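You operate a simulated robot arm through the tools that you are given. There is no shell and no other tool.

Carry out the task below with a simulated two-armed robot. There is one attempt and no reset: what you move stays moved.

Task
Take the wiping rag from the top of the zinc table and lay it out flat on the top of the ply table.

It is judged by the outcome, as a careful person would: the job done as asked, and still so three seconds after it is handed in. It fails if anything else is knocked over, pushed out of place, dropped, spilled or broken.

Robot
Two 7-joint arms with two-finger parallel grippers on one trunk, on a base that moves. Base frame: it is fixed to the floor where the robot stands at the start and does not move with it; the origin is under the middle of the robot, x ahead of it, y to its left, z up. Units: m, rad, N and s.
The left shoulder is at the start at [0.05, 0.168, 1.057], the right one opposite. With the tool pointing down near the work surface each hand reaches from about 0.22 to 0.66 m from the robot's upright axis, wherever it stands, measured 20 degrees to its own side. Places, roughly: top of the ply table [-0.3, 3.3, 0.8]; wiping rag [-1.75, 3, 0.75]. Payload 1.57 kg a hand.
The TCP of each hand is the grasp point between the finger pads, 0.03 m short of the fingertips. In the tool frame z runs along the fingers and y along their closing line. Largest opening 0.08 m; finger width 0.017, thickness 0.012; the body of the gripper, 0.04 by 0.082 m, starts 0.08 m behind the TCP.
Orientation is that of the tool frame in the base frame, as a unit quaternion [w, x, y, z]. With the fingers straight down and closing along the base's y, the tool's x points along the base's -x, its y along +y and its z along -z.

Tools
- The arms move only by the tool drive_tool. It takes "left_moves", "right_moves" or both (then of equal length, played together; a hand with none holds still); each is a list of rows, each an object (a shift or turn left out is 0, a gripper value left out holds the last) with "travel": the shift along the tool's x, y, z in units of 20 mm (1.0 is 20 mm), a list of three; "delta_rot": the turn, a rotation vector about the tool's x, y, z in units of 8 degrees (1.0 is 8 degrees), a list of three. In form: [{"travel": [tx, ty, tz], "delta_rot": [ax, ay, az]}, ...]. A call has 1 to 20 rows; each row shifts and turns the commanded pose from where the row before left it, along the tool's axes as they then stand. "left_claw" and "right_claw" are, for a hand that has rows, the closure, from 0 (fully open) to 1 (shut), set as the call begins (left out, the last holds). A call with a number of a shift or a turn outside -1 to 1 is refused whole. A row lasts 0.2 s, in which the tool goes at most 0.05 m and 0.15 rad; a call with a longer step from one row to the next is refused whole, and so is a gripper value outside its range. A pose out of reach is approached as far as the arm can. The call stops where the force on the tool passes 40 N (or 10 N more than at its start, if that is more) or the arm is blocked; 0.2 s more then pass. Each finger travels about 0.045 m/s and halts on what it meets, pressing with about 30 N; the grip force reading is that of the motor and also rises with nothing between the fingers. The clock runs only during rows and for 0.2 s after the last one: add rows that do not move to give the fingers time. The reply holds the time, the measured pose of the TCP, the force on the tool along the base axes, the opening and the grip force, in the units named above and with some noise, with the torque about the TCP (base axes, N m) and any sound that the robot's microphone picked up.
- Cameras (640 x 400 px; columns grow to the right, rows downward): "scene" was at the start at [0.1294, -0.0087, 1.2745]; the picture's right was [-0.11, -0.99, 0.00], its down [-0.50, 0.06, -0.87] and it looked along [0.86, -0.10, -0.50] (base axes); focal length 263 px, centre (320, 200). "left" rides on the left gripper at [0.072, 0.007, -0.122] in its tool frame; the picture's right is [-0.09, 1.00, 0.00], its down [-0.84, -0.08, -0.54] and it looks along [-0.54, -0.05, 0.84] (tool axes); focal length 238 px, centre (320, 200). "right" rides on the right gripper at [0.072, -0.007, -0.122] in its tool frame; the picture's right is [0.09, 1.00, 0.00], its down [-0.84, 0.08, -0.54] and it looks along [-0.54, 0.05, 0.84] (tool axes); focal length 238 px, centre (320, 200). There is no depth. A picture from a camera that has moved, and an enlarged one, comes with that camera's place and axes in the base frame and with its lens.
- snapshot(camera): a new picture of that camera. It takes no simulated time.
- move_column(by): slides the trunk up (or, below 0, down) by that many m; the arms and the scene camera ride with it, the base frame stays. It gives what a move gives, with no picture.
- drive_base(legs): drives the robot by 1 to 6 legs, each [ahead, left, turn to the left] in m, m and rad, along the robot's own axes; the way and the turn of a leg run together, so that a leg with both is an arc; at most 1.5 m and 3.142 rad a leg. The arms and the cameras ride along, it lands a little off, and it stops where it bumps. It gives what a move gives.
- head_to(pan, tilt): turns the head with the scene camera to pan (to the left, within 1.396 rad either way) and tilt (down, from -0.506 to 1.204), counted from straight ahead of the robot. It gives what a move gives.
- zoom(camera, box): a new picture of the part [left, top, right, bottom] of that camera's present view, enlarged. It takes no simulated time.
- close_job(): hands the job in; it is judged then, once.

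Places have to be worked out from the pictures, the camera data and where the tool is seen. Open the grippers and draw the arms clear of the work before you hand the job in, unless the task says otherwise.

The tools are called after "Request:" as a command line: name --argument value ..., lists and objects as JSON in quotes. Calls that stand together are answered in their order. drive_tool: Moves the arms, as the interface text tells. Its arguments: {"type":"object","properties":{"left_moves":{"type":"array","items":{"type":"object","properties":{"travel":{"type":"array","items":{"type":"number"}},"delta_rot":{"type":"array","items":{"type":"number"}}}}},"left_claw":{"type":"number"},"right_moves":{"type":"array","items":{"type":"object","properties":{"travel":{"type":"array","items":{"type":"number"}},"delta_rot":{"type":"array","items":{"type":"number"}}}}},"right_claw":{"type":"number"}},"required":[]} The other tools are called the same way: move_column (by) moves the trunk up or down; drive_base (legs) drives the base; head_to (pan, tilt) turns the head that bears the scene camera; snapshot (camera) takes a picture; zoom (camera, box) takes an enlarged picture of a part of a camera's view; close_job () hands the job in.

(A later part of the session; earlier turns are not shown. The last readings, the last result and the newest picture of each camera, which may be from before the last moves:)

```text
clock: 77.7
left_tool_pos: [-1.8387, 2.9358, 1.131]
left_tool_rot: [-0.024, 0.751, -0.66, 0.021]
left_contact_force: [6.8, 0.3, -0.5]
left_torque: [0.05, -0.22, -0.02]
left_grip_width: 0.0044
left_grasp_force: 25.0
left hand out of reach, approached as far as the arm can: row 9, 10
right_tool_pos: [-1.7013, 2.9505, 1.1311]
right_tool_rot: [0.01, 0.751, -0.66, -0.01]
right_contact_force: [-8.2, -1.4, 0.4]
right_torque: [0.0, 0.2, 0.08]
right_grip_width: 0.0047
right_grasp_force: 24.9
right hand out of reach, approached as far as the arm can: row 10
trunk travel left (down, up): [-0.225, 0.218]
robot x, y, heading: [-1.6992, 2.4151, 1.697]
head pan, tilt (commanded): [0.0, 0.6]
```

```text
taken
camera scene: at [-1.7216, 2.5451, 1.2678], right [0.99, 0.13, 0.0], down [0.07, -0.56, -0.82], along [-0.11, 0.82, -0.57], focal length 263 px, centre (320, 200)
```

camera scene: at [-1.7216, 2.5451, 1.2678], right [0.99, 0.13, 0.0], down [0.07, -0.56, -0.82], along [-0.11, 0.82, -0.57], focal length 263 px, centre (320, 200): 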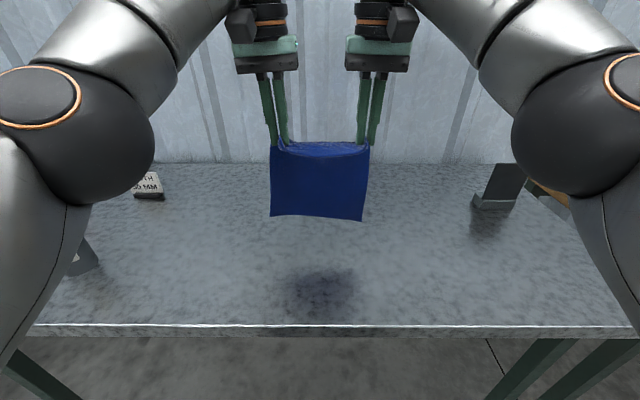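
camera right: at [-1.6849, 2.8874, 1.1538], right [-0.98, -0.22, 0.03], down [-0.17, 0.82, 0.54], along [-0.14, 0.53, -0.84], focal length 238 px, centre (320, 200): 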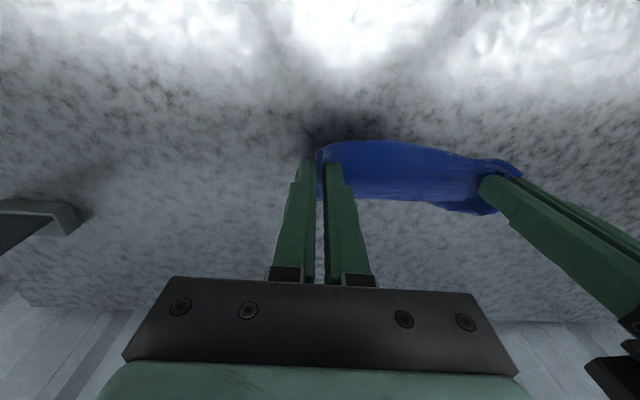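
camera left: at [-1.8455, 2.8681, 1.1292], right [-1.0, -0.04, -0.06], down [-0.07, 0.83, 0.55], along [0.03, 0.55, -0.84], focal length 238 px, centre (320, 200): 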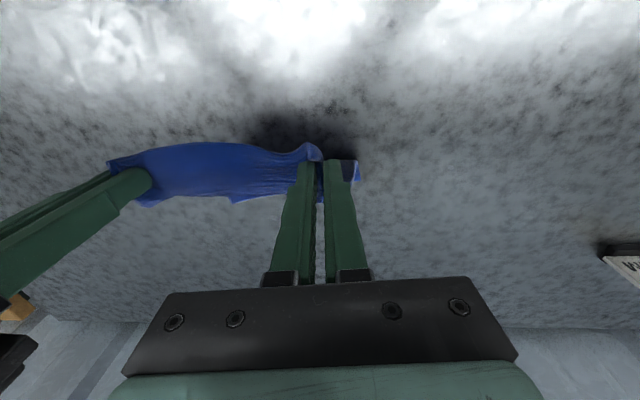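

The rag hangs freely from both hands, clear of the zinc table. I'll raise the trunk for extra clearance, then back away from the table by 0.35 m.

Request:
move_column --by 0.1

Request:
drive_base --legs '[[-0.35, 0, 0]]'

Request:
head_to --pan -0.9 --tilt 0.5

Request:
snapshot --camera "scene"

```text
clock: 79.0
left_tool_pos: [-1.8397, 2.9377, 1.2295]
left_tool_rot: [-0.024, 0.751, -0.659, 0.021]
left_contact_force: [7.7, 1.5, -0.6]
left_torque: [0.02, -0.24, -0.04]
left_grip_width: 0.0045
left_grasp_force: 24.5
right_tool_pos: [-1.7008, 2.9523, 1.2304]
right_tool_rot: [0.011, 0.752, -0.659, -0.009]
right_contact_force: [-8.0, -1.4, 0.0]
right_torque: [-0.04, 0.26, 0.11]
right_grip_width: 0.005
right_grasp_force: 25.2
trunk travel left (down, up): [-0.325, 0.118]
robot x, y, heading: [-1.7055, 2.414, 1.701]
head pan, tilt (commanded): [0.0, 0.6]
```

```text
clock: 81.3
left_tool_pos: [-1.7908, 2.5833, 1.2305]
left_tool_rot: [-0.024, 0.75, -0.661, 0.02]
left_contact_force: [7.5, 1.1, 0.8]
left_torque: [0.04, -0.29, -0.02]
left_grip_width: 0.0044
left_grasp_force: 24.9
right_tool_pos: [-1.6529, 2.5969, 1.2311]
right_tool_rot: [0.01, 0.75, -0.661, -0.01]
right_contact_force: [-8.1, -2.0, 0.6]
right_torque: [-0.03, 0.23, 0.09]
right_grip_width: 0.0045
right_grasp_force: 25.0
trunk travel left (down, up): [-0.325, 0.118]
robot x, y, heading: [-1.6585, 2.0626, 1.694]
head pan, tilt (commanded): [0.0, 0.6]
```

```text
clock: 82.5
left_tool_pos: [-1.7904, 2.5825, 1.23]
left_tool_rot: [-0.024, 0.75, -0.661, 0.022]
left_contact_force: [7.1, 0.7, -1.0]
left_torque: [0.04, -0.21, 0.0]
left_grip_width: 0.0044
left_grasp_force: 25.2
right_tool_pos: [-1.6536, 2.597, 1.2308]
right_tool_rot: [0.011, 0.751, -0.661, -0.009]
right_contact_force: [-6.8, -0.9, 0.9]
right_torque: [-0.02, 0.16, 0.05]
right_grip_width: 0.0043
right_grasp_force: 24.8
trunk travel left (down, up): [-0.325, 0.118]
robot x, y, heading: [-1.6587, 2.0617, 1.696]
head pan, tilt (commanded): [-0.901, 0.499]
```

```text
taken
camera scene: at [-1.6005, 2.1681, 1.3769], right [0.72, -0.7, 0.0], down [-0.33, -0.34, -0.88], along [0.61, 0.63, -0.48], focal length 263 px, centre (320, 200)
```

scene: 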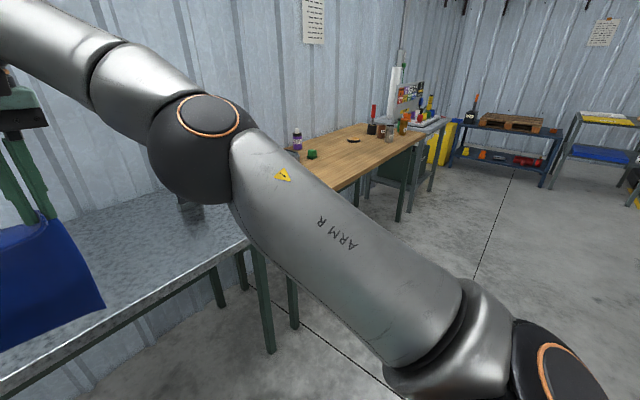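

The way to the right is clear. I'll slide sideways along the tables by about 1.2 m to stand before the ply table, then look at its top.

Request:
drive_base --legs '[[0, -1.2, 0]]'

Request:
head_to --pan 0 --tilt 0.45

Request:
snapshot --camera "scene"

```text
clock: 93.7
left_tool_pos: [-0.5709, 2.7511, 1.2296]
left_tool_rot: [-0.024, 0.757, -0.653, 0.02]
left_contact_force: [7.4, 1.7, -0.1]
left_torque: [0.0, -0.21, -0.05]
left_grip_width: 0.0042
left_grasp_force: 25.1
right_tool_pos: [-0.4332, 2.7678, 1.2311]
right_tool_rot: [0.01, 0.758, -0.652, -0.009]
right_contact_force: [-7.4, -2.0, -0.4]
right_torque: [-0.06, 0.2, 0.05]
right_grip_width: 0.0045
right_grasp_force: 24.8
trunk travel left (down, up): [-0.325, 0.118]
robot x, y, heading: [-0.4267, 2.2301, 1.721]
head pan, tilt (commanded): [-0.901, 0.499]
```

```text
clock: 94.9
left_tool_pos: [-0.5697, 2.7503, 1.2304]
left_tool_rot: [-0.024, 0.757, -0.652, 0.021]
left_contact_force: [6.4, 0.9, 0.3]
left_torque: [0.01, -0.17, -0.05]
left_grip_width: 0.0042
left_grasp_force: 25.1
right_tool_pos: [-0.4333, 2.769, 1.2312]
right_tool_rot: [0.011, 0.758, -0.652, -0.01]
right_contact_force: [-6.8, 0.1, 0.3]
right_torque: [-0.04, 0.2, 0.05]
right_grip_width: 0.0042
right_grasp_force: 24.9
trunk travel left (down, up): [-0.325, 0.118]
robot x, y, heading: [-0.4263, 2.236, 1.72]
head pan, tilt (commanded): [0.0, 0.45]
```

```text
taken
camera scene: at [-0.4458, 2.3649, 1.3814], right [0.99, 0.15, 0.0], down [0.06, -0.43, -0.9], along [-0.13, 0.89, -0.44], focal length 263 px, centre (320, 200)
```

scene: 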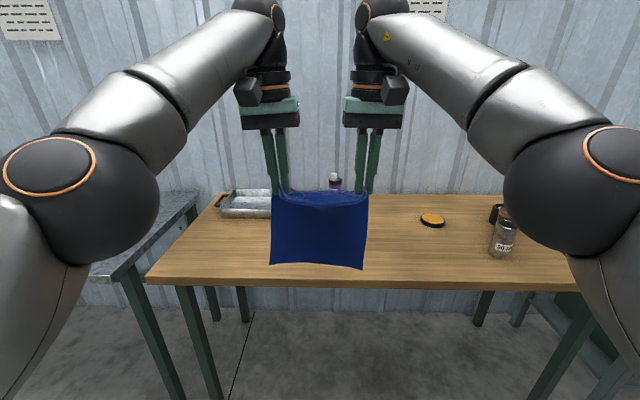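

The ply table holds a tray, a bottle, a disc and jars; I need to see what is hidden behind the rag, so I'll use the wrist cameras.

Request:
snapshot --camera "left"

Request:
snapshot --camera "right"

Request:
zoom --camera "scene" --box '[140, 160, 580, 300]'

```text
taken
camera left: at [-0.5734, 2.6763, 1.3506], right [-1.0, -0.06, -0.06], down [-0.08, 0.83, 0.55], along [0.02, 0.55, -0.83], focal length 238 px, centre (320, 200)
```

left: 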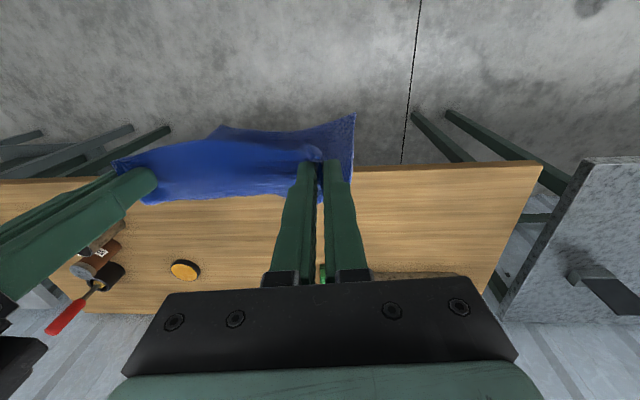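

```text
taken
camera right: at [-0.4131, 2.697, 1.3519], right [-0.97, -0.24, 0.03], down [-0.19, 0.82, 0.54], along [-0.15, 0.52, -0.84], focal length 238 px, centre (320, 200)
```

right: 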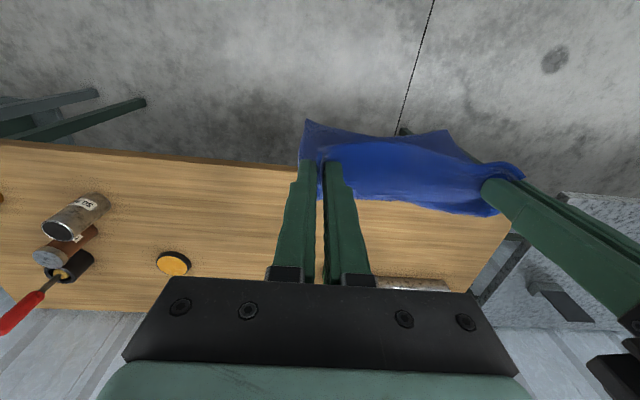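

```text
1.45 times, centred on (360, 230) of scene
camera zoom: at [-0.4458, 2.3649, 1.3814], right [0.99, 0.15, 0.0], down [0.06, -0.43, -0.9], along [-0.13, 0.89, -0.44], focal length 383 px, centre (262, 156)
```

zoom: 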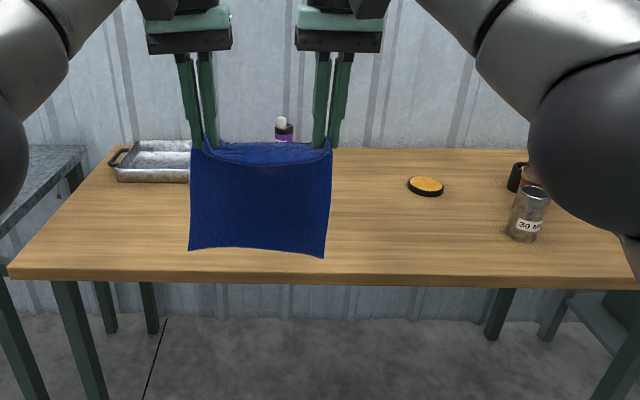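

The open area on the ply table is around x≈-0.4, y 2.95–3.2, between a green block (-0.6, 3.23) and the orange disc (-0.15, 3.29); the top is at z≈0.86. I'll look straight down to see how far my own base protrudes before moving closer.

Request:
head_to --pan 0 --tilt 1.2

Request:
snapshot --camera "scene"

```text
clock: 96.0
left_tool_pos: [-0.5705, 2.7516, 1.2289]
left_tool_rot: [-0.025, 0.758, -0.652, 0.021]
left_contact_force: [7.2, 1.0, 0.2]
left_torque: [0.03, -0.2, -0.02]
left_grip_width: 0.0043
left_grasp_force: 25.0
right_tool_pos: [-0.4325, 2.7678, 1.2305]
right_tool_rot: [0.011, 0.758, -0.652, -0.01]
right_contact_force: [-7.2, -1.2, -0.3]
right_torque: [-0.04, 0.19, 0.08]
right_grip_width: 0.0048
right_grasp_force: 25.0
trunk travel left (down, up): [-0.325, 0.118]
robot x, y, heading: [-0.4246, 2.2379, 1.724]
head pan, tilt (commanded): [0.0, 1.201]
```

```text
taken
camera scene: at [-0.4405, 2.3293, 1.3232], right [0.99, 0.15, 0.0], down [0.14, -0.92, -0.36], along [-0.05, 0.36, -0.93], focal length 263 px, centre (320, 200)
```

scene: 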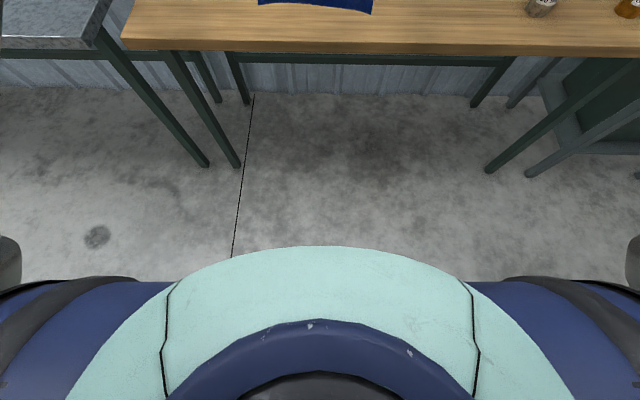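

My torso reaches at most ~0.19 m ahead at table height and the base under 0.35 m at floor level, with no front crossbar under the table, so I can stand about 0.3 m from the edge. I'll shift right 0.14 m, then go ahead 0.36 m with the rag hanging well above the table.

Request:
drive_base --legs '[[0, -0.143, -0.03], [0.2, 0, 0]]'

Request:
head_to --pan 0 --tilt 0.6

Request:
snapshot --camera "scene"

Request:
snapshot --camera "left"

Request:
snapshot --camera "right"

```text
clock: 99.1
left_tool_pos: [-0.4357, 2.981, 1.2309]
left_tool_rot: [-0.024, 0.746, -0.665, 0.022]
left_contact_force: [6.6, 0.6, 0.5]
left_torque: [0.01, -0.2, -0.02]
left_grip_width: 0.0044
left_grasp_force: 24.9
right_tool_pos: [-0.2984, 2.993, 1.2312]
right_tool_rot: [0.011, 0.747, -0.664, -0.01]
right_contact_force: [-7.3, -0.7, -0.4]
right_torque: [-0.07, 0.18, 0.1]
right_grip_width: 0.0045
right_grasp_force: 25.3
trunk travel left (down, up): [-0.325, 0.118]
robot x, y, heading: [-0.31, 2.4596, 1.687]
head pan, tilt (commanded): [0.0, 1.201]
```

```text
clock: 100.1
left_tool_pos: [-0.435, 2.9805, 1.2306]
left_tool_rot: [-0.025, 0.746, -0.665, 0.021]
left_contact_force: [5.0, -0.6, 0.6]
left_torque: [0.01, -0.15, -0.01]
left_grip_width: 0.0045
left_grasp_force: 24.4
right_tool_pos: [-0.2976, 2.9928, 1.2304]
right_tool_rot: [0.012, 0.747, -0.664, -0.01]
right_contact_force: [-6.1, -0.6, -0.5]
right_torque: [-0.01, 0.16, 0.07]
right_grip_width: 0.0046
right_grasp_force: 24.5
trunk travel left (down, up): [-0.325, 0.118]
robot x, y, heading: [-0.31, 2.457, 1.686]
head pan, tilt (commanded): [0.0, 0.6]
```

```text
taken
camera scene: at [-0.3245, 2.5866, 1.3677], right [0.99, 0.11, 0.0], down [0.06, -0.56, -0.82], along [-0.09, 0.82, -0.57], focal length 263 px, centre (320, 200)
```

scene: 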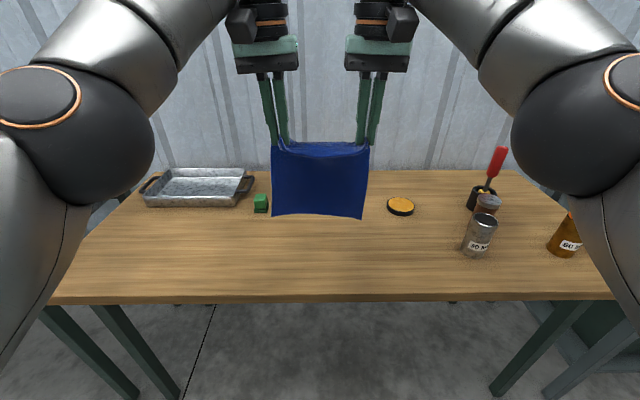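

```text
taken
camera left: at [-0.4414, 2.9057, 1.3507], right [-1.0, -0.02, -0.06], down [-0.05, 0.84, 0.55], along [0.04, 0.55, -0.83], focal length 238 px, centre (320, 200)
```

left: 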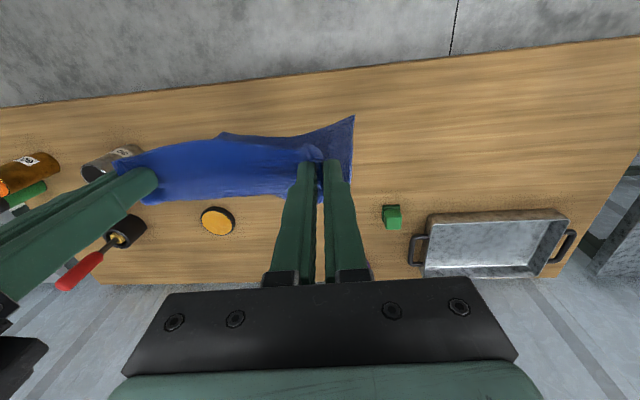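

```text
taken
camera right: at [-0.2807, 2.9208, 1.352], right [-0.98, -0.21, 0.03], down [-0.16, 0.82, 0.54], along [-0.14, 0.53, -0.84], focal length 238 px, centre (320, 200)
```

right: 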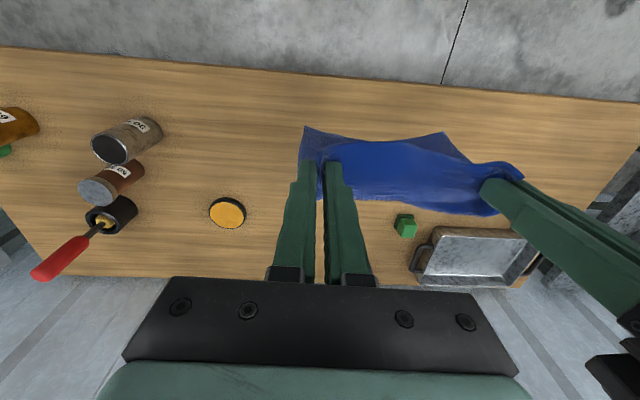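

From here: table top z≈0.855, front edge y≈2.95, green block (-0.58, 3.235), disc (-0.146, 3.28). I plan the rag at x≈-0.48…-0.29, y≈3.0…3.22, so I go ahead another 0.19 m with the rag still high above the table.

Request:
drive_base --legs '[[0.19, 0, 0]]'

Request:
snapshot --camera "scene"

```text
clock: 101.6
left_tool_pos: [-0.4527, 3.1663, 1.2301]
left_tool_rot: [-0.024, 0.744, -0.668, 0.022]
left_contact_force: [6.1, 0.4, -0.2]
left_torque: [0.0, -0.15, 0.0]
left_grip_width: 0.0042
left_grasp_force: 24.3
right_tool_pos: [-0.3152, 3.1794, 1.2307]
right_tool_rot: [0.011, 0.746, -0.666, -0.01]
right_contact_force: [-6.5, -1.1, -1.0]
right_torque: [-0.06, 0.18, 0.07]
right_grip_width: 0.0047
right_grasp_force: 24.8
trunk travel left (down, up): [-0.325, 0.118]
robot x, y, heading: [-0.33, 2.6463, 1.686]
head pan, tilt (commanded): [0.0, 0.6]
```

```text
taken
camera scene: at [-0.3448, 2.7733, 1.3677], right [0.99, 0.11, 0.0], down [0.06, -0.56, -0.82], along [-0.09, 0.82, -0.57], focal length 263 px, centre (320, 200)
```

scene: 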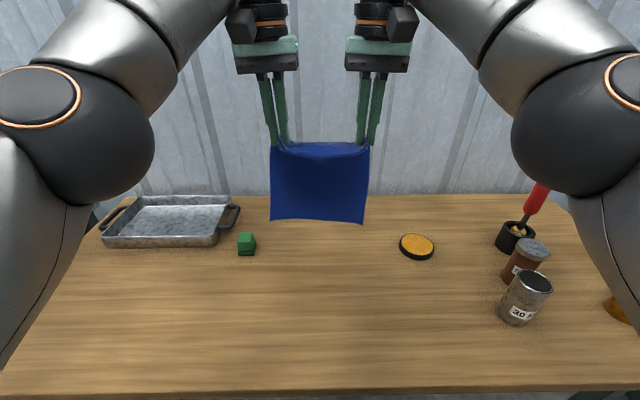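

The table area beneath is clear up to y≈3.39. I'll lower the rag vertically to just above the table while moving 3.5 cm further ahead, so its bottom edge hovers at about y≈3.2.

Request:
drive_tool --left_moves '[{"travel": [-0.18, 0, 0.7]}, {"travel": [-0.18, 0, 0.7]}, {"travel": [-0.18, 0, 0.7]}, {"travel": [-0.18, 0, 0.7]}, {"travel": [-0.18, 0, 0.7]}, {"travel": [-0.18, 0, 0.7]}, {"travel": [-0.18, 0, 0.7]}, {"travel": [-0.18, 0, 0.7]}, {"travel": [-0.18, 0, 0.7]}, {"travel": [-0.18, 0, 0.7]}, {"travel": [0, 0, 0]}]' --right_moves '[{"travel": [-0.18, 0, 0.7]}, {"travel": [-0.18, 0, 0.7]}, {"travel": [-0.18, 0, 0.7]}, {"travel": [-0.18, 0, 0.7]}, {"travel": [-0.18, 0, 0.7]}, {"travel": [-0.18, 0, 0.7]}, {"travel": [-0.18, 0, 0.7]}, {"travel": [-0.18, 0, 0.7]}, {"travel": [-0.18, 0, 0.7]}, {"travel": [-0.18, 0, 0.7]}, {"travel": [0, 0, 0]}]'

Request:
snapshot --camera "scene"

Request:
snapshot --camera "left"

```text
clock: 104.0
left_tool_pos: [-0.4476, 3.2054, 1.089]
left_tool_rot: [-0.024, 0.744, -0.667, 0.021]
left_contact_force: [0.6, -0.4, 1.3]
left_torque: [0.05, 0.01, 0.03]
left_grip_width: 0.0043
left_grasp_force: 24.7
right_tool_pos: [-0.3248, 3.2147, 1.0907]
right_tool_rot: [0.01, 0.745, -0.667, -0.011]
right_contact_force: [-0.6, 0.2, 1.1]
right_torque: [0.0, -0.03, 0.02]
right_grip_width: 0.0044
right_grasp_force: 25.1
trunk travel left (down, up): [-0.325, 0.118]
robot x, y, heading: [-0.331, 2.6454, 1.68]
head pan, tilt (commanded): [0.0, 0.6]
```

```text
taken
camera scene: at [-0.3447, 2.7723, 1.3678], right [0.99, 0.11, 0.0], down [0.06, -0.56, -0.83], along [-0.09, 0.82, -0.56], focal length 263 px, centre (320, 200)
```

scene: 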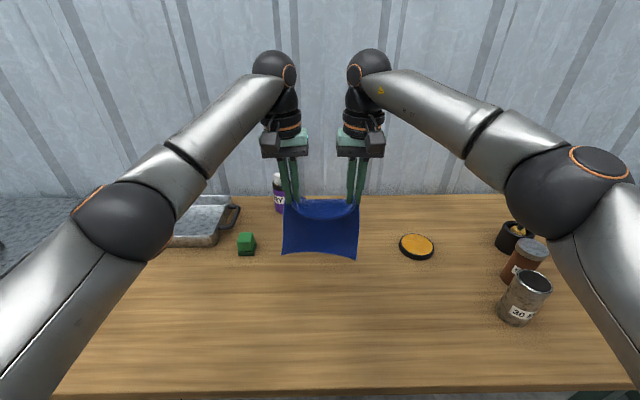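

```text
taken
camera left: at [-0.4549, 3.1304, 1.2096], right [-1.0, -0.02, -0.06], down [-0.05, 0.84, 0.55], along [0.04, 0.55, -0.83], focal length 238 px, centre (320, 200)
```

left: 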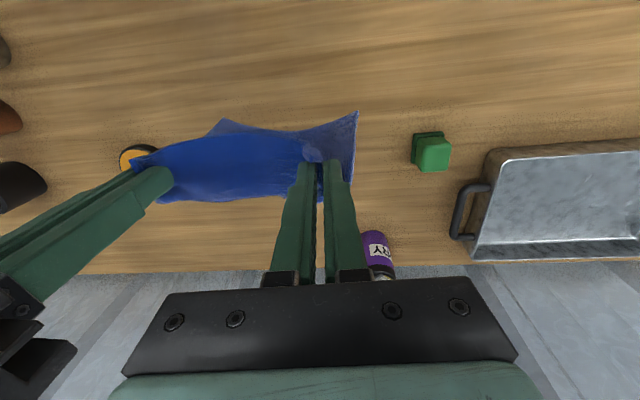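

The bottom edge hovers roughly 4–5 cm above the table at y≈3.2, clear of the bottle, block and disc. I'll lower 4 cm more until the bottom edge is at the table, spreading the hands slightly to take out slack in the hem.

Request:
drive_tool --left_moves '[{"travel": [0, 0.06, 0.5]}, {"travel": [0, 0.06, 0.5]}, {"travel": [0, 0.06, 0.5]}, {"travel": [0, 0.06, 0.5]}, {"travel": [0, 0, 0]}]' --right_moves '[{"travel": [0, -0.06, 0.5]}, {"travel": [0, -0.06, 0.5]}, {"travel": [0, -0.06, 0.5]}, {"travel": [0, -0.06, 0.5]}, {"travel": [0, 0, 0]}]'

Request:
zoom --camera "scene" --box '[200, 150, 440, 310]'

```text
clock: 105.2
left_tool_pos: [-0.4527, 3.2047, 1.0504]
left_tool_rot: [-0.025, 0.744, -0.667, 0.021]
left_contact_force: [0.2, 0.0, 0.3]
left_torque: [0.03, -0.02, 0.02]
left_grip_width: 0.0041
left_grasp_force: 24.8
right_tool_pos: [-0.3215, 3.215, 1.0507]
right_tool_rot: [0.01, 0.745, -0.667, -0.011]
right_contact_force: [-0.4, -0.1, 0.2]
right_torque: [-0.01, -0.01, 0.04]
right_grip_width: 0.0043
right_grasp_force: 24.7
trunk travel left (down, up): [-0.325, 0.118]
robot x, y, heading: [-0.3281, 2.6465, 1.677]
head pan, tilt (commanded): [0.0, 0.6]
```

```text
2.50 times, centred on (320, 230) of scene
camera zoom: at [-0.3447, 2.7724, 1.3678], right [0.99, 0.11, 0.0], down [0.06, -0.56, -0.83], along [-0.09, 0.82, -0.56], focal length 658 px, centre (320, 125)
```

zoom: 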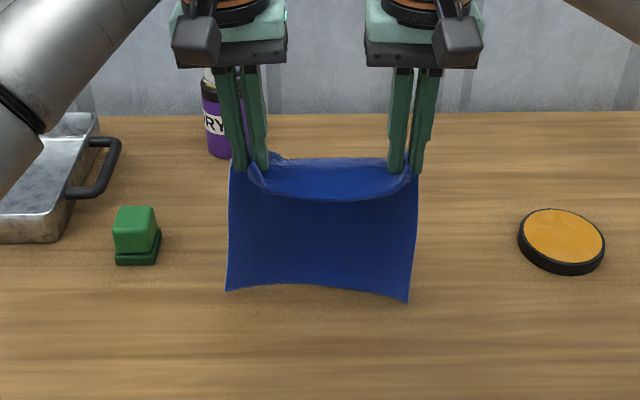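

The bottom edge is at the table (about y≈3.22). Now I'll lay the cloth down by lowering while drawing the hands back toward me, first half of the arc.

Request:
drive_tool --left_moves '[{"travel": [0.5, 0, 0.12]}, {"travel": [0.5, 0, 0.13]}, {"travel": [0.5, 0, 0.2]}, {"travel": [0.5, 0, 0.2]}, {"travel": [0.47, 0, 0.35]}, {"travel": [0.47, 0, 0.35]}, {"travel": [0.43, 0, 0.37]}, {"travel": [0.43, 0, 0.38]}, {"travel": [0.38, 0, 0.37]}, {"travel": [0.38, 0, 0.38]}, {"travel": [0.34, 0, 0.37]}, {"travel": [0.34, 0, 0.38]}, {"travel": [0, 0, 0]}]' --right_moves '[{"travel": [0.5, 0, 0.12]}, {"travel": [0.5, 0, 0.13]}, {"travel": [0.5, 0, 0.2]}, {"travel": [0.5, 0, 0.2]}, {"travel": [0.47, 0, 0.35]}, {"travel": [0.47, 0, 0.35]}, {"travel": [0.43, 0, 0.37]}, {"travel": [0.43, 0, 0.38]}, {"travel": [0.38, 0, 0.37]}, {"travel": [0.38, 0, 0.38]}, {"travel": [0.34, 0, 0.37]}, {"travel": [0.34, 0, 0.38]}, {"travel": [0, 0, 0]}]'

Request:
snapshot --camera "scene"

Request:
snapshot --camera "left"

Request:
snapshot --camera "right"

```text
clock: 108.0
left_tool_pos: [-0.4339, 3.1, 0.9792]
left_tool_rot: [-0.024, 0.744, -0.668, 0.021]
left_contact_force: [0.2, 0.2, 0.1]
left_torque: [0.0, 0.07, 0.03]
left_grip_width: 0.0042
left_grasp_force: 24.7
right_tool_pos: [-0.3104, 3.1096, 0.9763]
right_tool_rot: [0.011, 0.745, -0.667, -0.011]
right_contact_force: [-0.5, 0.2, 0.5]
right_torque: [-0.01, -0.07, 0.04]
right_grip_width: 0.0039
right_grasp_force: 24.8
trunk travel left (down, up): [-0.325, 0.118]
robot x, y, heading: [-0.3332, 2.6443, 1.684]
head pan, tilt (commanded): [0.0, 0.6]
```

```text
taken
camera scene: at [-0.3447, 2.7725, 1.3678], right [0.99, 0.11, 0.0], down [0.06, -0.56, -0.83], along [-0.09, 0.82, -0.56], focal length 263 px, centre (320, 200)
```

scene: 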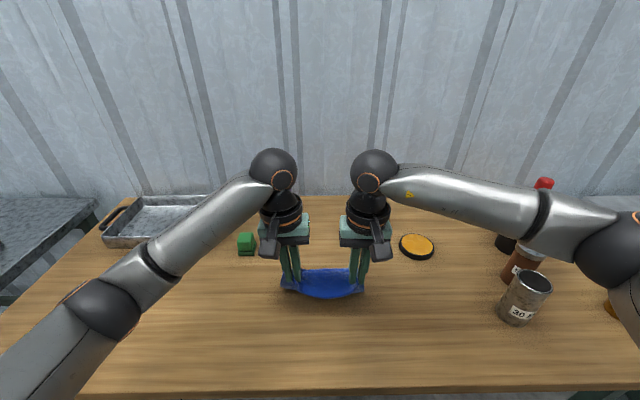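

```text
taken
camera left: at [-0.4399, 3.0261, 1.0987], right [-1.0, -0.02, -0.06], down [-0.05, 0.84, 0.55], along [0.04, 0.55, -0.83], focal length 238 px, centre (320, 200)
```

left: 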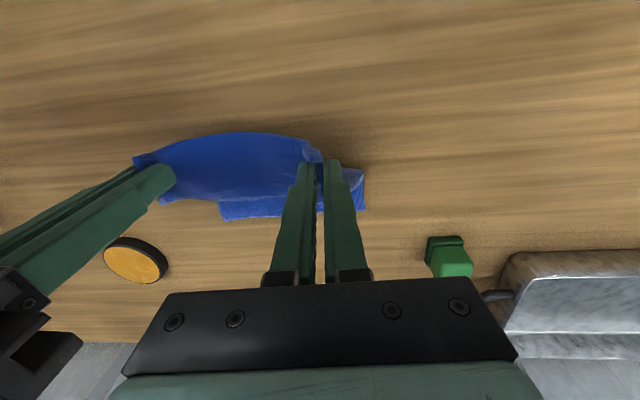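

```text
taken
camera right: at [-0.2931, 3.0375, 1.0984], right [-0.98, -0.2, 0.03], down [-0.15, 0.82, 0.54], along [-0.13, 0.53, -0.84], focal length 238 px, centre (320, 200)
```

right: 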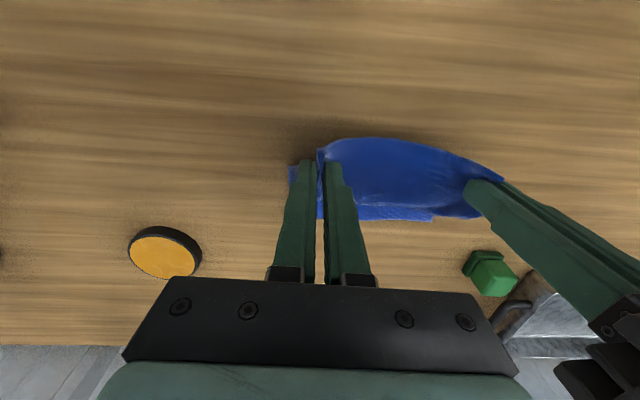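

The far half of the cloth is settling on the table (far-left corner at about (-0.484, 3.19)), hem still held at y≈3.1. I'll continue down and back to just above the table, spreading the hands a little to straighten the hem.

Request:
drive_tool --left_moves '[{"travel": [0.43, 0.03, 0.45]}, {"travel": [0.43, 0.03, 0.45]}, {"travel": [0.43, 0.03, 0.45]}, {"travel": [0.43, 0.03, 0.45]}, {"travel": [0.43, 0.03, 0.45]}, {"travel": [0.43, 0.03, 0.45]}, {"travel": [0.43, 0.03, 0.45]}, {"travel": [0.43, 0.03, 0.45]}, {"travel": [0.43, 0.03, 0.4]}, {"travel": [0, 0, 0]}]' --right_moves '[{"travel": [0.43, -0.03, 0.45]}, {"travel": [0.43, -0.03, 0.45]}, {"travel": [0.43, -0.03, 0.45]}, {"travel": [0.43, -0.03, 0.45]}, {"travel": [0.43, -0.03, 0.45]}, {"travel": [0.43, -0.03, 0.45]}, {"travel": [0.43, -0.03, 0.45]}, {"travel": [0.43, -0.03, 0.45]}, {"travel": [0.43, -0.03, 0.4]}, {"travel": [0, 0, 0]}]'

Request:
snapshot --camera "scene"

Request:
snapshot --camera "left"

Request:
snapshot --camera "right"

```text
clock: 110.2
left_tool_pos: [-0.4284, 3.0219, 0.8983]
left_tool_rot: [-0.025, 0.744, -0.668, 0.021]
left_contact_force: [0.1, 1.1, 0.4]
left_torque: [0.0, 0.0, 0.04]
left_grip_width: 0.0041
left_grasp_force: 24.4
right_tool_pos: [-0.3004, 3.0332, 0.8976]
right_tool_rot: [0.011, 0.745, -0.667, -0.011]
right_contact_force: [0.3, 0.2, -0.1]
right_torque: [0.03, -0.04, 0.05]
right_grip_width: 0.0043
right_grasp_force: 25.3
trunk travel left (down, up): [-0.325, 0.118]
robot x, y, heading: [-0.3338, 2.6431, 1.682]
head pan, tilt (commanded): [0.0, 0.6]
```

```text
taken
camera scene: at [-0.3447, 2.7725, 1.3678], right [0.99, 0.11, 0.0], down [0.06, -0.56, -0.83], along [-0.09, 0.82, -0.56], focal length 263 px, centre (320, 200)
```

scene: 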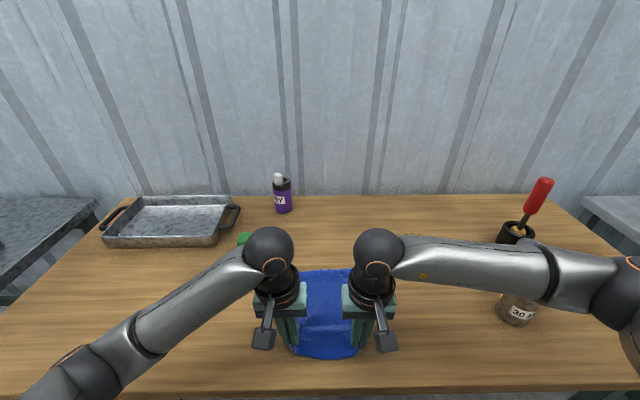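

```text
taken
camera left: at [-0.4341, 2.9472, 1.0185], right [-1.0, -0.02, -0.06], down [-0.05, 0.84, 0.55], along [0.04, 0.55, -0.83], focal length 238 px, centre (320, 200)
```

left: 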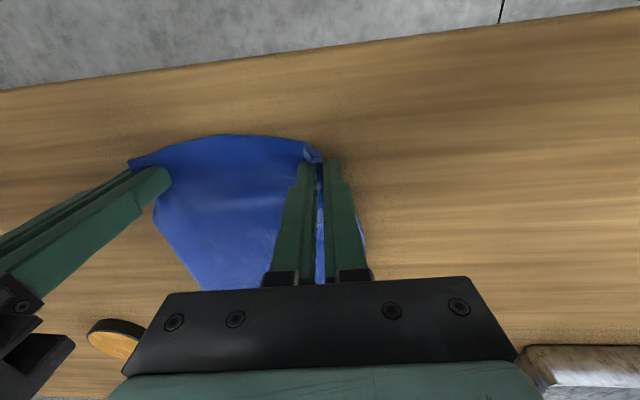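

```text
taken
camera right: at [-0.2828, 2.9609, 1.0182], right [-0.98, -0.2, 0.03], down [-0.15, 0.82, 0.55], along [-0.13, 0.53, -0.84], focal length 238 px, centre (320, 200)
```

right: 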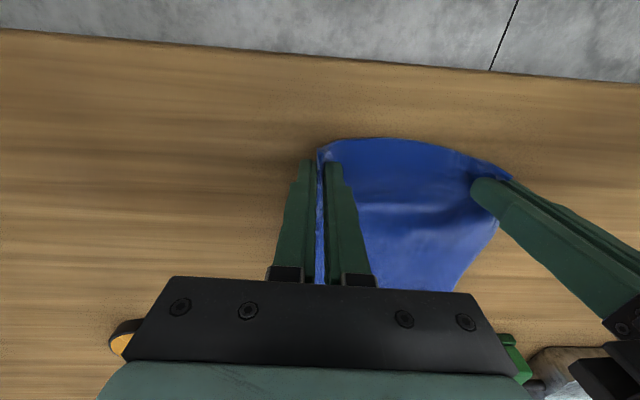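

The rag now lies stretched from the hands to y≈3.2. I'll lower the last centimetre with a slight backward pull and outward spread, watching for contact.

Request:
drive_tool --left_moves '[{"travel": [0.1, 0.06, 0.12]}, {"travel": [0.1, 0.06, 0.12]}, {"travel": [0.1, 0.06, 0.12]}, {"travel": [0.1, 0.06, 0.1]}, {"travel": [0, 0, 0]}]' --right_moves '[{"travel": [0.1, -0.06, 0.12]}, {"travel": [0.1, -0.06, 0.12]}, {"travel": [0.1, -0.06, 0.12]}, {"travel": [0.1, -0.06, 0.1]}, {"travel": [0, 0, 0]}]'

Request:
snapshot --camera "left"

Request:
zoom --camera "scene" --box '[220, 220, 440, 380]'

```text
clock: 111.4
left_tool_pos: [-0.4292, 3.0132, 0.8882]
left_tool_rot: [-0.024, 0.744, -0.668, 0.022]
left_contact_force: [4.1, 0.7, -0.5]
left_torque: [0.04, -0.09, 0.0]
left_grip_width: 0.0042
left_grasp_force: 25.1
right_tool_pos: [-0.2944, 3.0253, 0.8897]
right_tool_rot: [0.01, 0.745, -0.667, -0.011]
right_contact_force: [-3.4, -0.3, -1.0]
right_torque: [-0.04, 0.09, 0.05]
right_grip_width: 0.0044
right_grasp_force: 25.0
trunk travel left (down, up): [-0.325, 0.118]
robot x, y, heading: [-0.3305, 2.6448, 1.68]
head pan, tilt (commanded): [0.0, 0.6]
```

```text
taken
camera left: at [-0.436, 2.9396, 1.0085], right [-1.0, -0.02, -0.06], down [-0.05, 0.84, 0.55], along [0.05, 0.55, -0.83], focal length 238 px, centre (320, 200)
```

left: 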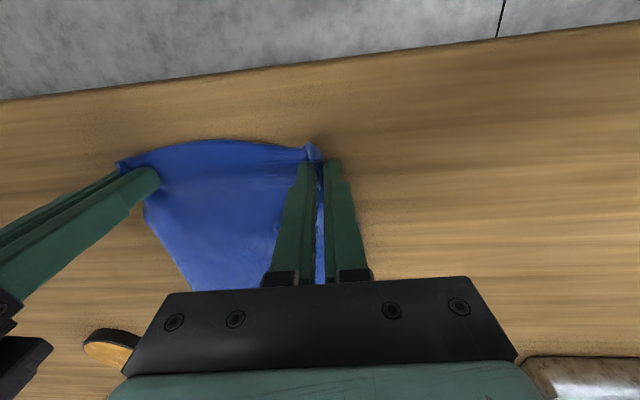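

```text
2.50 times, centred on (330, 300) of scene
camera zoom: at [-0.3447, 2.7725, 1.3678], right [0.99, 0.11, 0.0], down [0.06, -0.56, -0.83], along [-0.09, 0.82, -0.56], focal length 658 px, centre (295, -50)
```

zoom: 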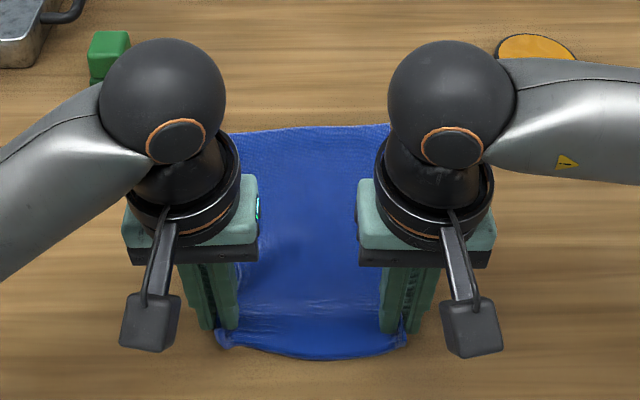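

The hem is nearly down with light tension (±4 N), no table contact yet. I'll creep down in 1.5 mm steps to touch the table.

Request:
drive_tool --left_moves '[{"travel": [0, 0, 0.08]}, {"travel": [0, 0, 0.08]}, {"travel": [0, 0, 0.08]}, {"travel": [0, 0, 0]}]' --right_moves '[{"travel": [0, 0, 0.08]}, {"travel": [0, 0, 0.08]}, {"travel": [0, 0, 0.08]}, {"travel": [0, 0, 0]}]'

```text
clock: 112.4
left_tool_pos: [-0.4303, 3.0155, 0.8837]
left_tool_rot: [-0.025, 0.744, -0.667, 0.02]
left_contact_force: [5.0, 0.1, 3.1]
left_torque: [-0.02, -0.2, 0.01]
left_grip_width: 0.0043
left_grasp_force: 25.1
right_tool_pos: [-0.2944, 3.0262, 0.8849]
right_tool_rot: [0.01, 0.745, -0.666, -0.01]
right_contact_force: [-4.5, 0.2, 0.2]
right_torque: [-0.01, 0.13, 0.08]
right_grip_width: 0.0045
right_grasp_force: 25.3
trunk travel left (down, up): [-0.325, 0.118]
robot x, y, heading: [-0.3298, 2.6462, 1.68]
head pan, tilt (commanded): [0.0, 0.6]
```

The fingertips touch the table (left 3 N). I'll open both grippers to 4 cm, as at the grasp, and let the hem relax.

Request:
drive_tool --left_moves '[{"travel": [0, 0, 0]}, {"travel": [0, 0, 0]}, {"travel": [0, 0, 0]}, {"travel": [0, 0, 0]}, {"travel": [0, 0, 0]}]' --right_moves '[{"travel": [0, 0, 0]}, {"travel": [0, 0, 0]}, {"travel": [0, 0, 0]}, {"travel": [0, 0, 0]}, {"travel": [0, 0, 0]}]' --left_claw 0.5 --right_claw 0.5

Request:
snapshot --camera "left"

Request:
snapshot --camera "right"

Request:
zoom --camera "scene" --box '[220, 220, 440, 380]'

```text
clock: 113.6
left_tool_pos: [-0.4314, 3.0151, 0.8832]
left_tool_rot: [-0.025, 0.743, -0.668, 0.021]
left_contact_force: [0.3, -0.2, 0.5]
left_torque: [-0.01, 0.02, 0.0]
left_grip_width: 0.0399
left_grasp_force: 0.1
right_tool_pos: [-0.2948, 3.0274, 0.8837]
right_tool_rot: [0.01, 0.745, -0.667, -0.011]
right_contact_force: [-0.1, 0.2, 0.1]
right_torque: [-0.06, 0.0, 0.0]
right_grip_width: 0.0396
right_grasp_force: 0.1
trunk travel left (down, up): [-0.325, 0.118]
robot x, y, heading: [-0.3323, 2.6432, 1.68]
head pan, tilt (commanded): [0.0, 0.6]
```

```text
taken
camera left: at [-0.4371, 2.9406, 1.0043], right [-1.0, -0.02, -0.06], down [-0.05, 0.84, 0.55], along [0.04, 0.55, -0.83], focal length 238 px, centre (320, 200)
```

left: 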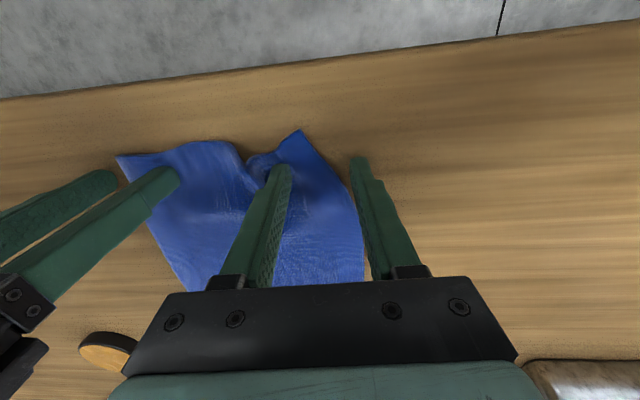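

```text
taken
camera right: at [-0.2766, 2.9547, 1.0055], right [-0.98, -0.2, 0.03], down [-0.15, 0.82, 0.54], along [-0.13, 0.53, -0.84], focal length 238 px, centre (320, 200)
```

right: 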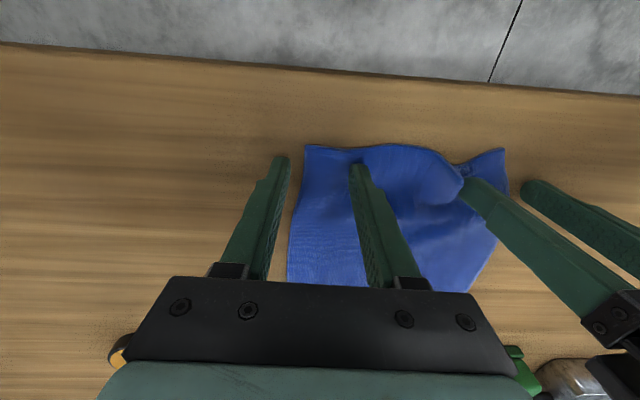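

```text
2.50 times, centred on (330, 300) of scene
camera zoom: at [-0.3447, 2.7725, 1.3678], right [0.99, 0.11, 0.0], down [0.06, -0.56, -0.83], along [-0.09, 0.82, -0.56], focal length 658 px, centre (295, -50)
```

zoom: 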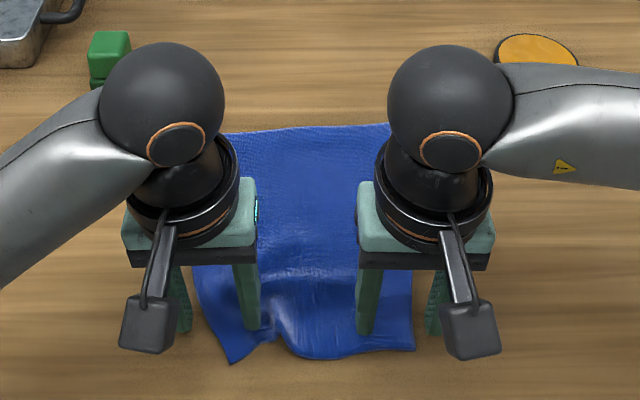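

Released; the right side is nearly flat but a wrinkle stands near the left inner finger. I'll raise both hands straight up and look at how it settles.

Request:
drive_tool --left_moves '[{"travel": [0, 0, -0.3]}, {"travel": [0, 0, -0.5]}, {"travel": [0, 0, -0.7]}, {"travel": [0, 0, -0.9]}, {"travel": [0, 0, -0.9]}, {"travel": [0, 0, -0.9]}, {"travel": [0, 0, -0.9]}, {"travel": [0, 0, 0]}]' --right_moves '[{"travel": [0, 0, -0.3]}, {"travel": [0, 0, -0.5]}, {"travel": [0, 0, -0.7]}, {"travel": [0, 0, -0.9]}, {"travel": [0, 0, -0.9]}, {"travel": [0, 0, -0.9]}, {"travel": [0, 0, -0.9]}, {"travel": [0, 0, 0]}]'

Request:
snapshot --camera "left"

Request:
snapshot --camera "right"

Request:
zoom --camera "scene" --box '[220, 220, 440, 380]'

```text
clock: 115.4
left_tool_pos: [-0.437, 3.0158, 0.9871]
left_tool_rot: [-0.024, 0.744, -0.667, 0.021]
left_contact_force: [-0.1, 0.3, -0.1]
left_torque: [0.02, -0.01, -0.06]
left_grip_width: 0.0398
left_grasp_force: 0.2
right_tool_pos: [-0.2896, 3.0271, 0.9855]
right_tool_rot: [0.01, 0.745, -0.667, -0.01]
right_contact_force: [0.2, -0.2, 0.6]
right_torque: [-0.02, 0.01, 0.0]
right_grip_width: 0.04
right_grasp_force: 0.1
trunk travel left (down, up): [-0.325, 0.118]
robot x, y, heading: [-0.3312, 2.6458, 1.684]
head pan, tilt (commanded): [0.0, 0.6]
```

```text
taken
camera left: at [-0.4438, 2.9407, 1.1076], right [-1.0, -0.02, -0.06], down [-0.05, 0.84, 0.55], along [0.04, 0.55, -0.83], focal length 238 px, centre (320, 200)
```

left: 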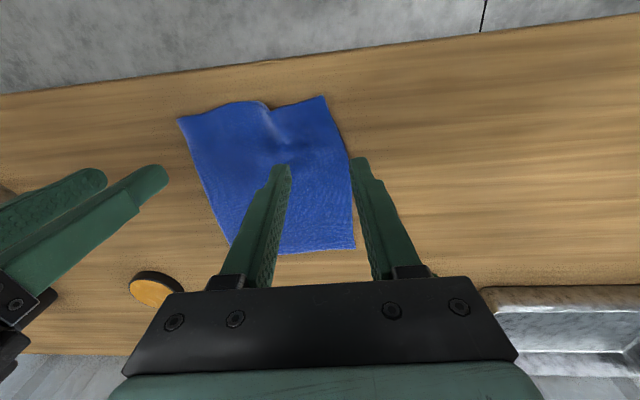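

```text
taken
camera right: at [-0.2738, 2.9547, 1.107], right [-0.98, -0.2, 0.03], down [-0.15, 0.82, 0.54], along [-0.13, 0.53, -0.84], focal length 238 px, centre (320, 200)
```

right: 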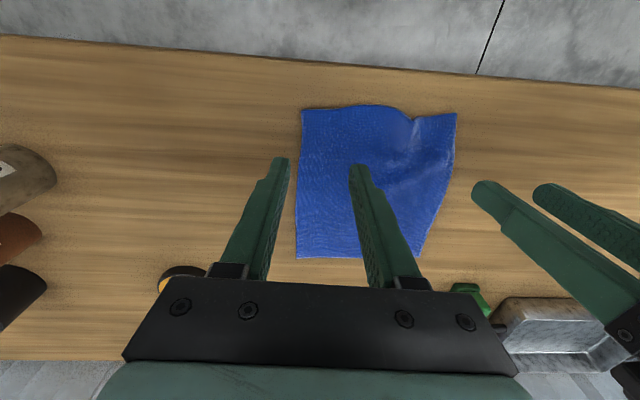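

```text
2.50 times, centred on (330, 300) of scene
camera zoom: at [-0.3447, 2.7725, 1.3678], right [0.99, 0.11, 0.0], down [0.06, -0.56, -0.83], along [-0.09, 0.82, -0.56], focal length 658 px, centre (295, -50)
```

zoom: 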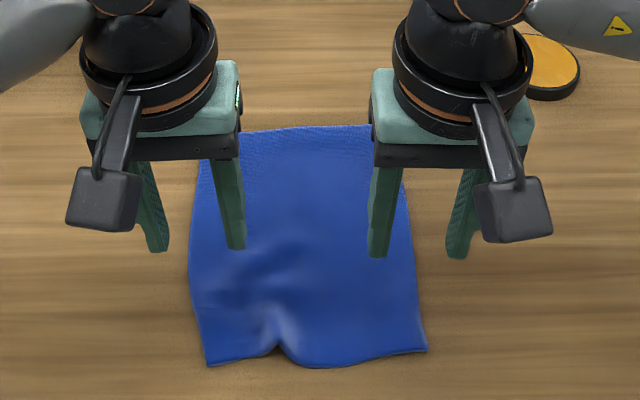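

The rag lies spread out with one small pucker in the near hem. I'll draw the hands outward and up to see the cloth fully and let it settle.

Request:
drive_tool --left_moves '[{"travel": [0, 0.7, -0.6]}, {"travel": [0, 0.7, -0.6]}, {"travel": [0, 0.7, -0.6]}, {"travel": [0, 0.7, -0.6]}, {"travel": [0, 0.7, -0.6]}, {"travel": [0, 0.7, -0.6]}, {"travel": [0, 0, 0]}]' --right_moves '[{"travel": [0, -0.7, -0.6]}, {"travel": [0, -0.7, -0.6]}, {"travel": [0, -0.7, -0.6]}, {"travel": [0, -0.7, -0.6]}, {"travel": [0, -0.7, -0.6]}, {"travel": [0, -0.7, -0.6]}, {"travel": [0, 0, 0]}]'

Request:
snapshot --camera "scene"

Request:
zoom --camera "scene" --box '[240, 240, 420, 380]'

Request:
zoom --camera "left" --box '[0, 40, 400, 290]'

```text
clock: 117.0
left_tool_pos: [-0.5244, 3.0045, 1.0522]
left_tool_rot: [-0.024, 0.744, -0.667, 0.02]
left_contact_force: [0.5, 0.6, -0.2]
left_torque: [0.03, -0.03, -0.02]
left_grip_width: 0.0398
left_grasp_force: 0.1
right_tool_pos: [-0.2047, 3.0359, 1.0551]
right_tool_rot: [0.01, 0.745, -0.667, -0.01]
right_contact_force: [0.0, -0.1, 0.4]
right_torque: [-0.02, 0.01, -0.02]
right_grip_width: 0.0401
right_grasp_force: 0.1
trunk travel left (down, up): [-0.325, 0.118]
robot x, y, heading: [-0.3302, 2.6461, 1.682]
head pan, tilt (commanded): [0.0, 0.6]
```

```text
taken
camera scene: at [-0.3447, 2.7726, 1.3678], right [0.99, 0.11, 0.0], down [0.06, -0.56, -0.83], along [-0.09, 0.82, -0.56], focal length 263 px, centre (320, 200)
```

scene: 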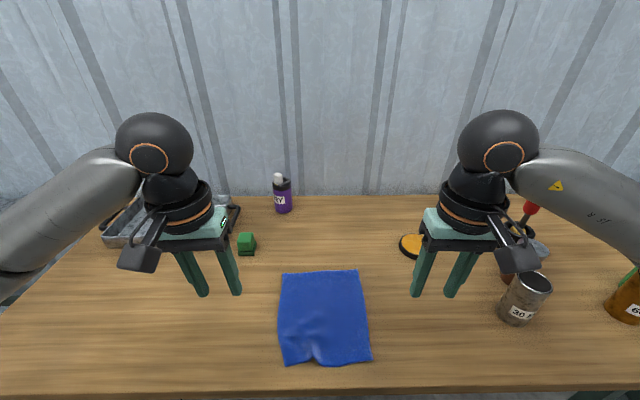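

```text
2.86 times, centred on (330, 310) of scene
camera zoom: at [-0.3447, 2.7726, 1.3678], right [0.99, 0.11, 0.0], down [0.06, -0.56, -0.83], along [-0.09, 0.82, -0.56], focal length 752 px, centre (291, -114)
```

zoom: 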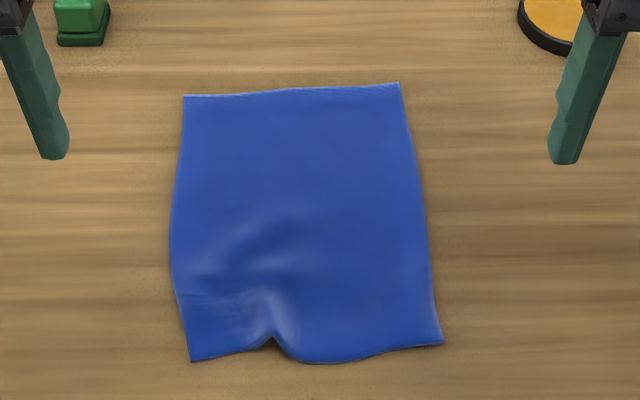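

```text
1.60 times, centred on (200, 165) of left
camera zoom: at [-0.53, 2.9303, 1.1725], right [-1.0, -0.02, -0.06], down [-0.05, 0.84, 0.55], along [0.04, 0.55, -0.83], focal length 381 px, centre (512, 256)
```

zoom: 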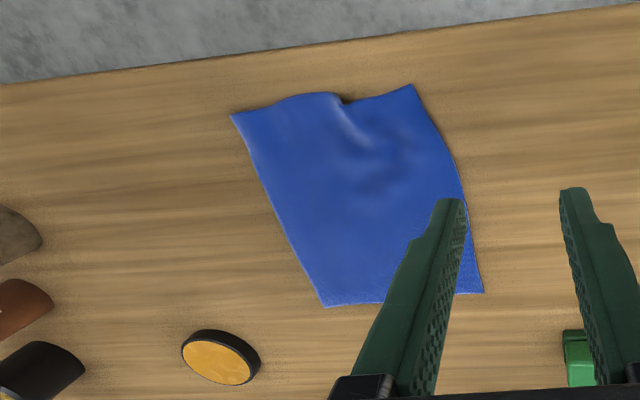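

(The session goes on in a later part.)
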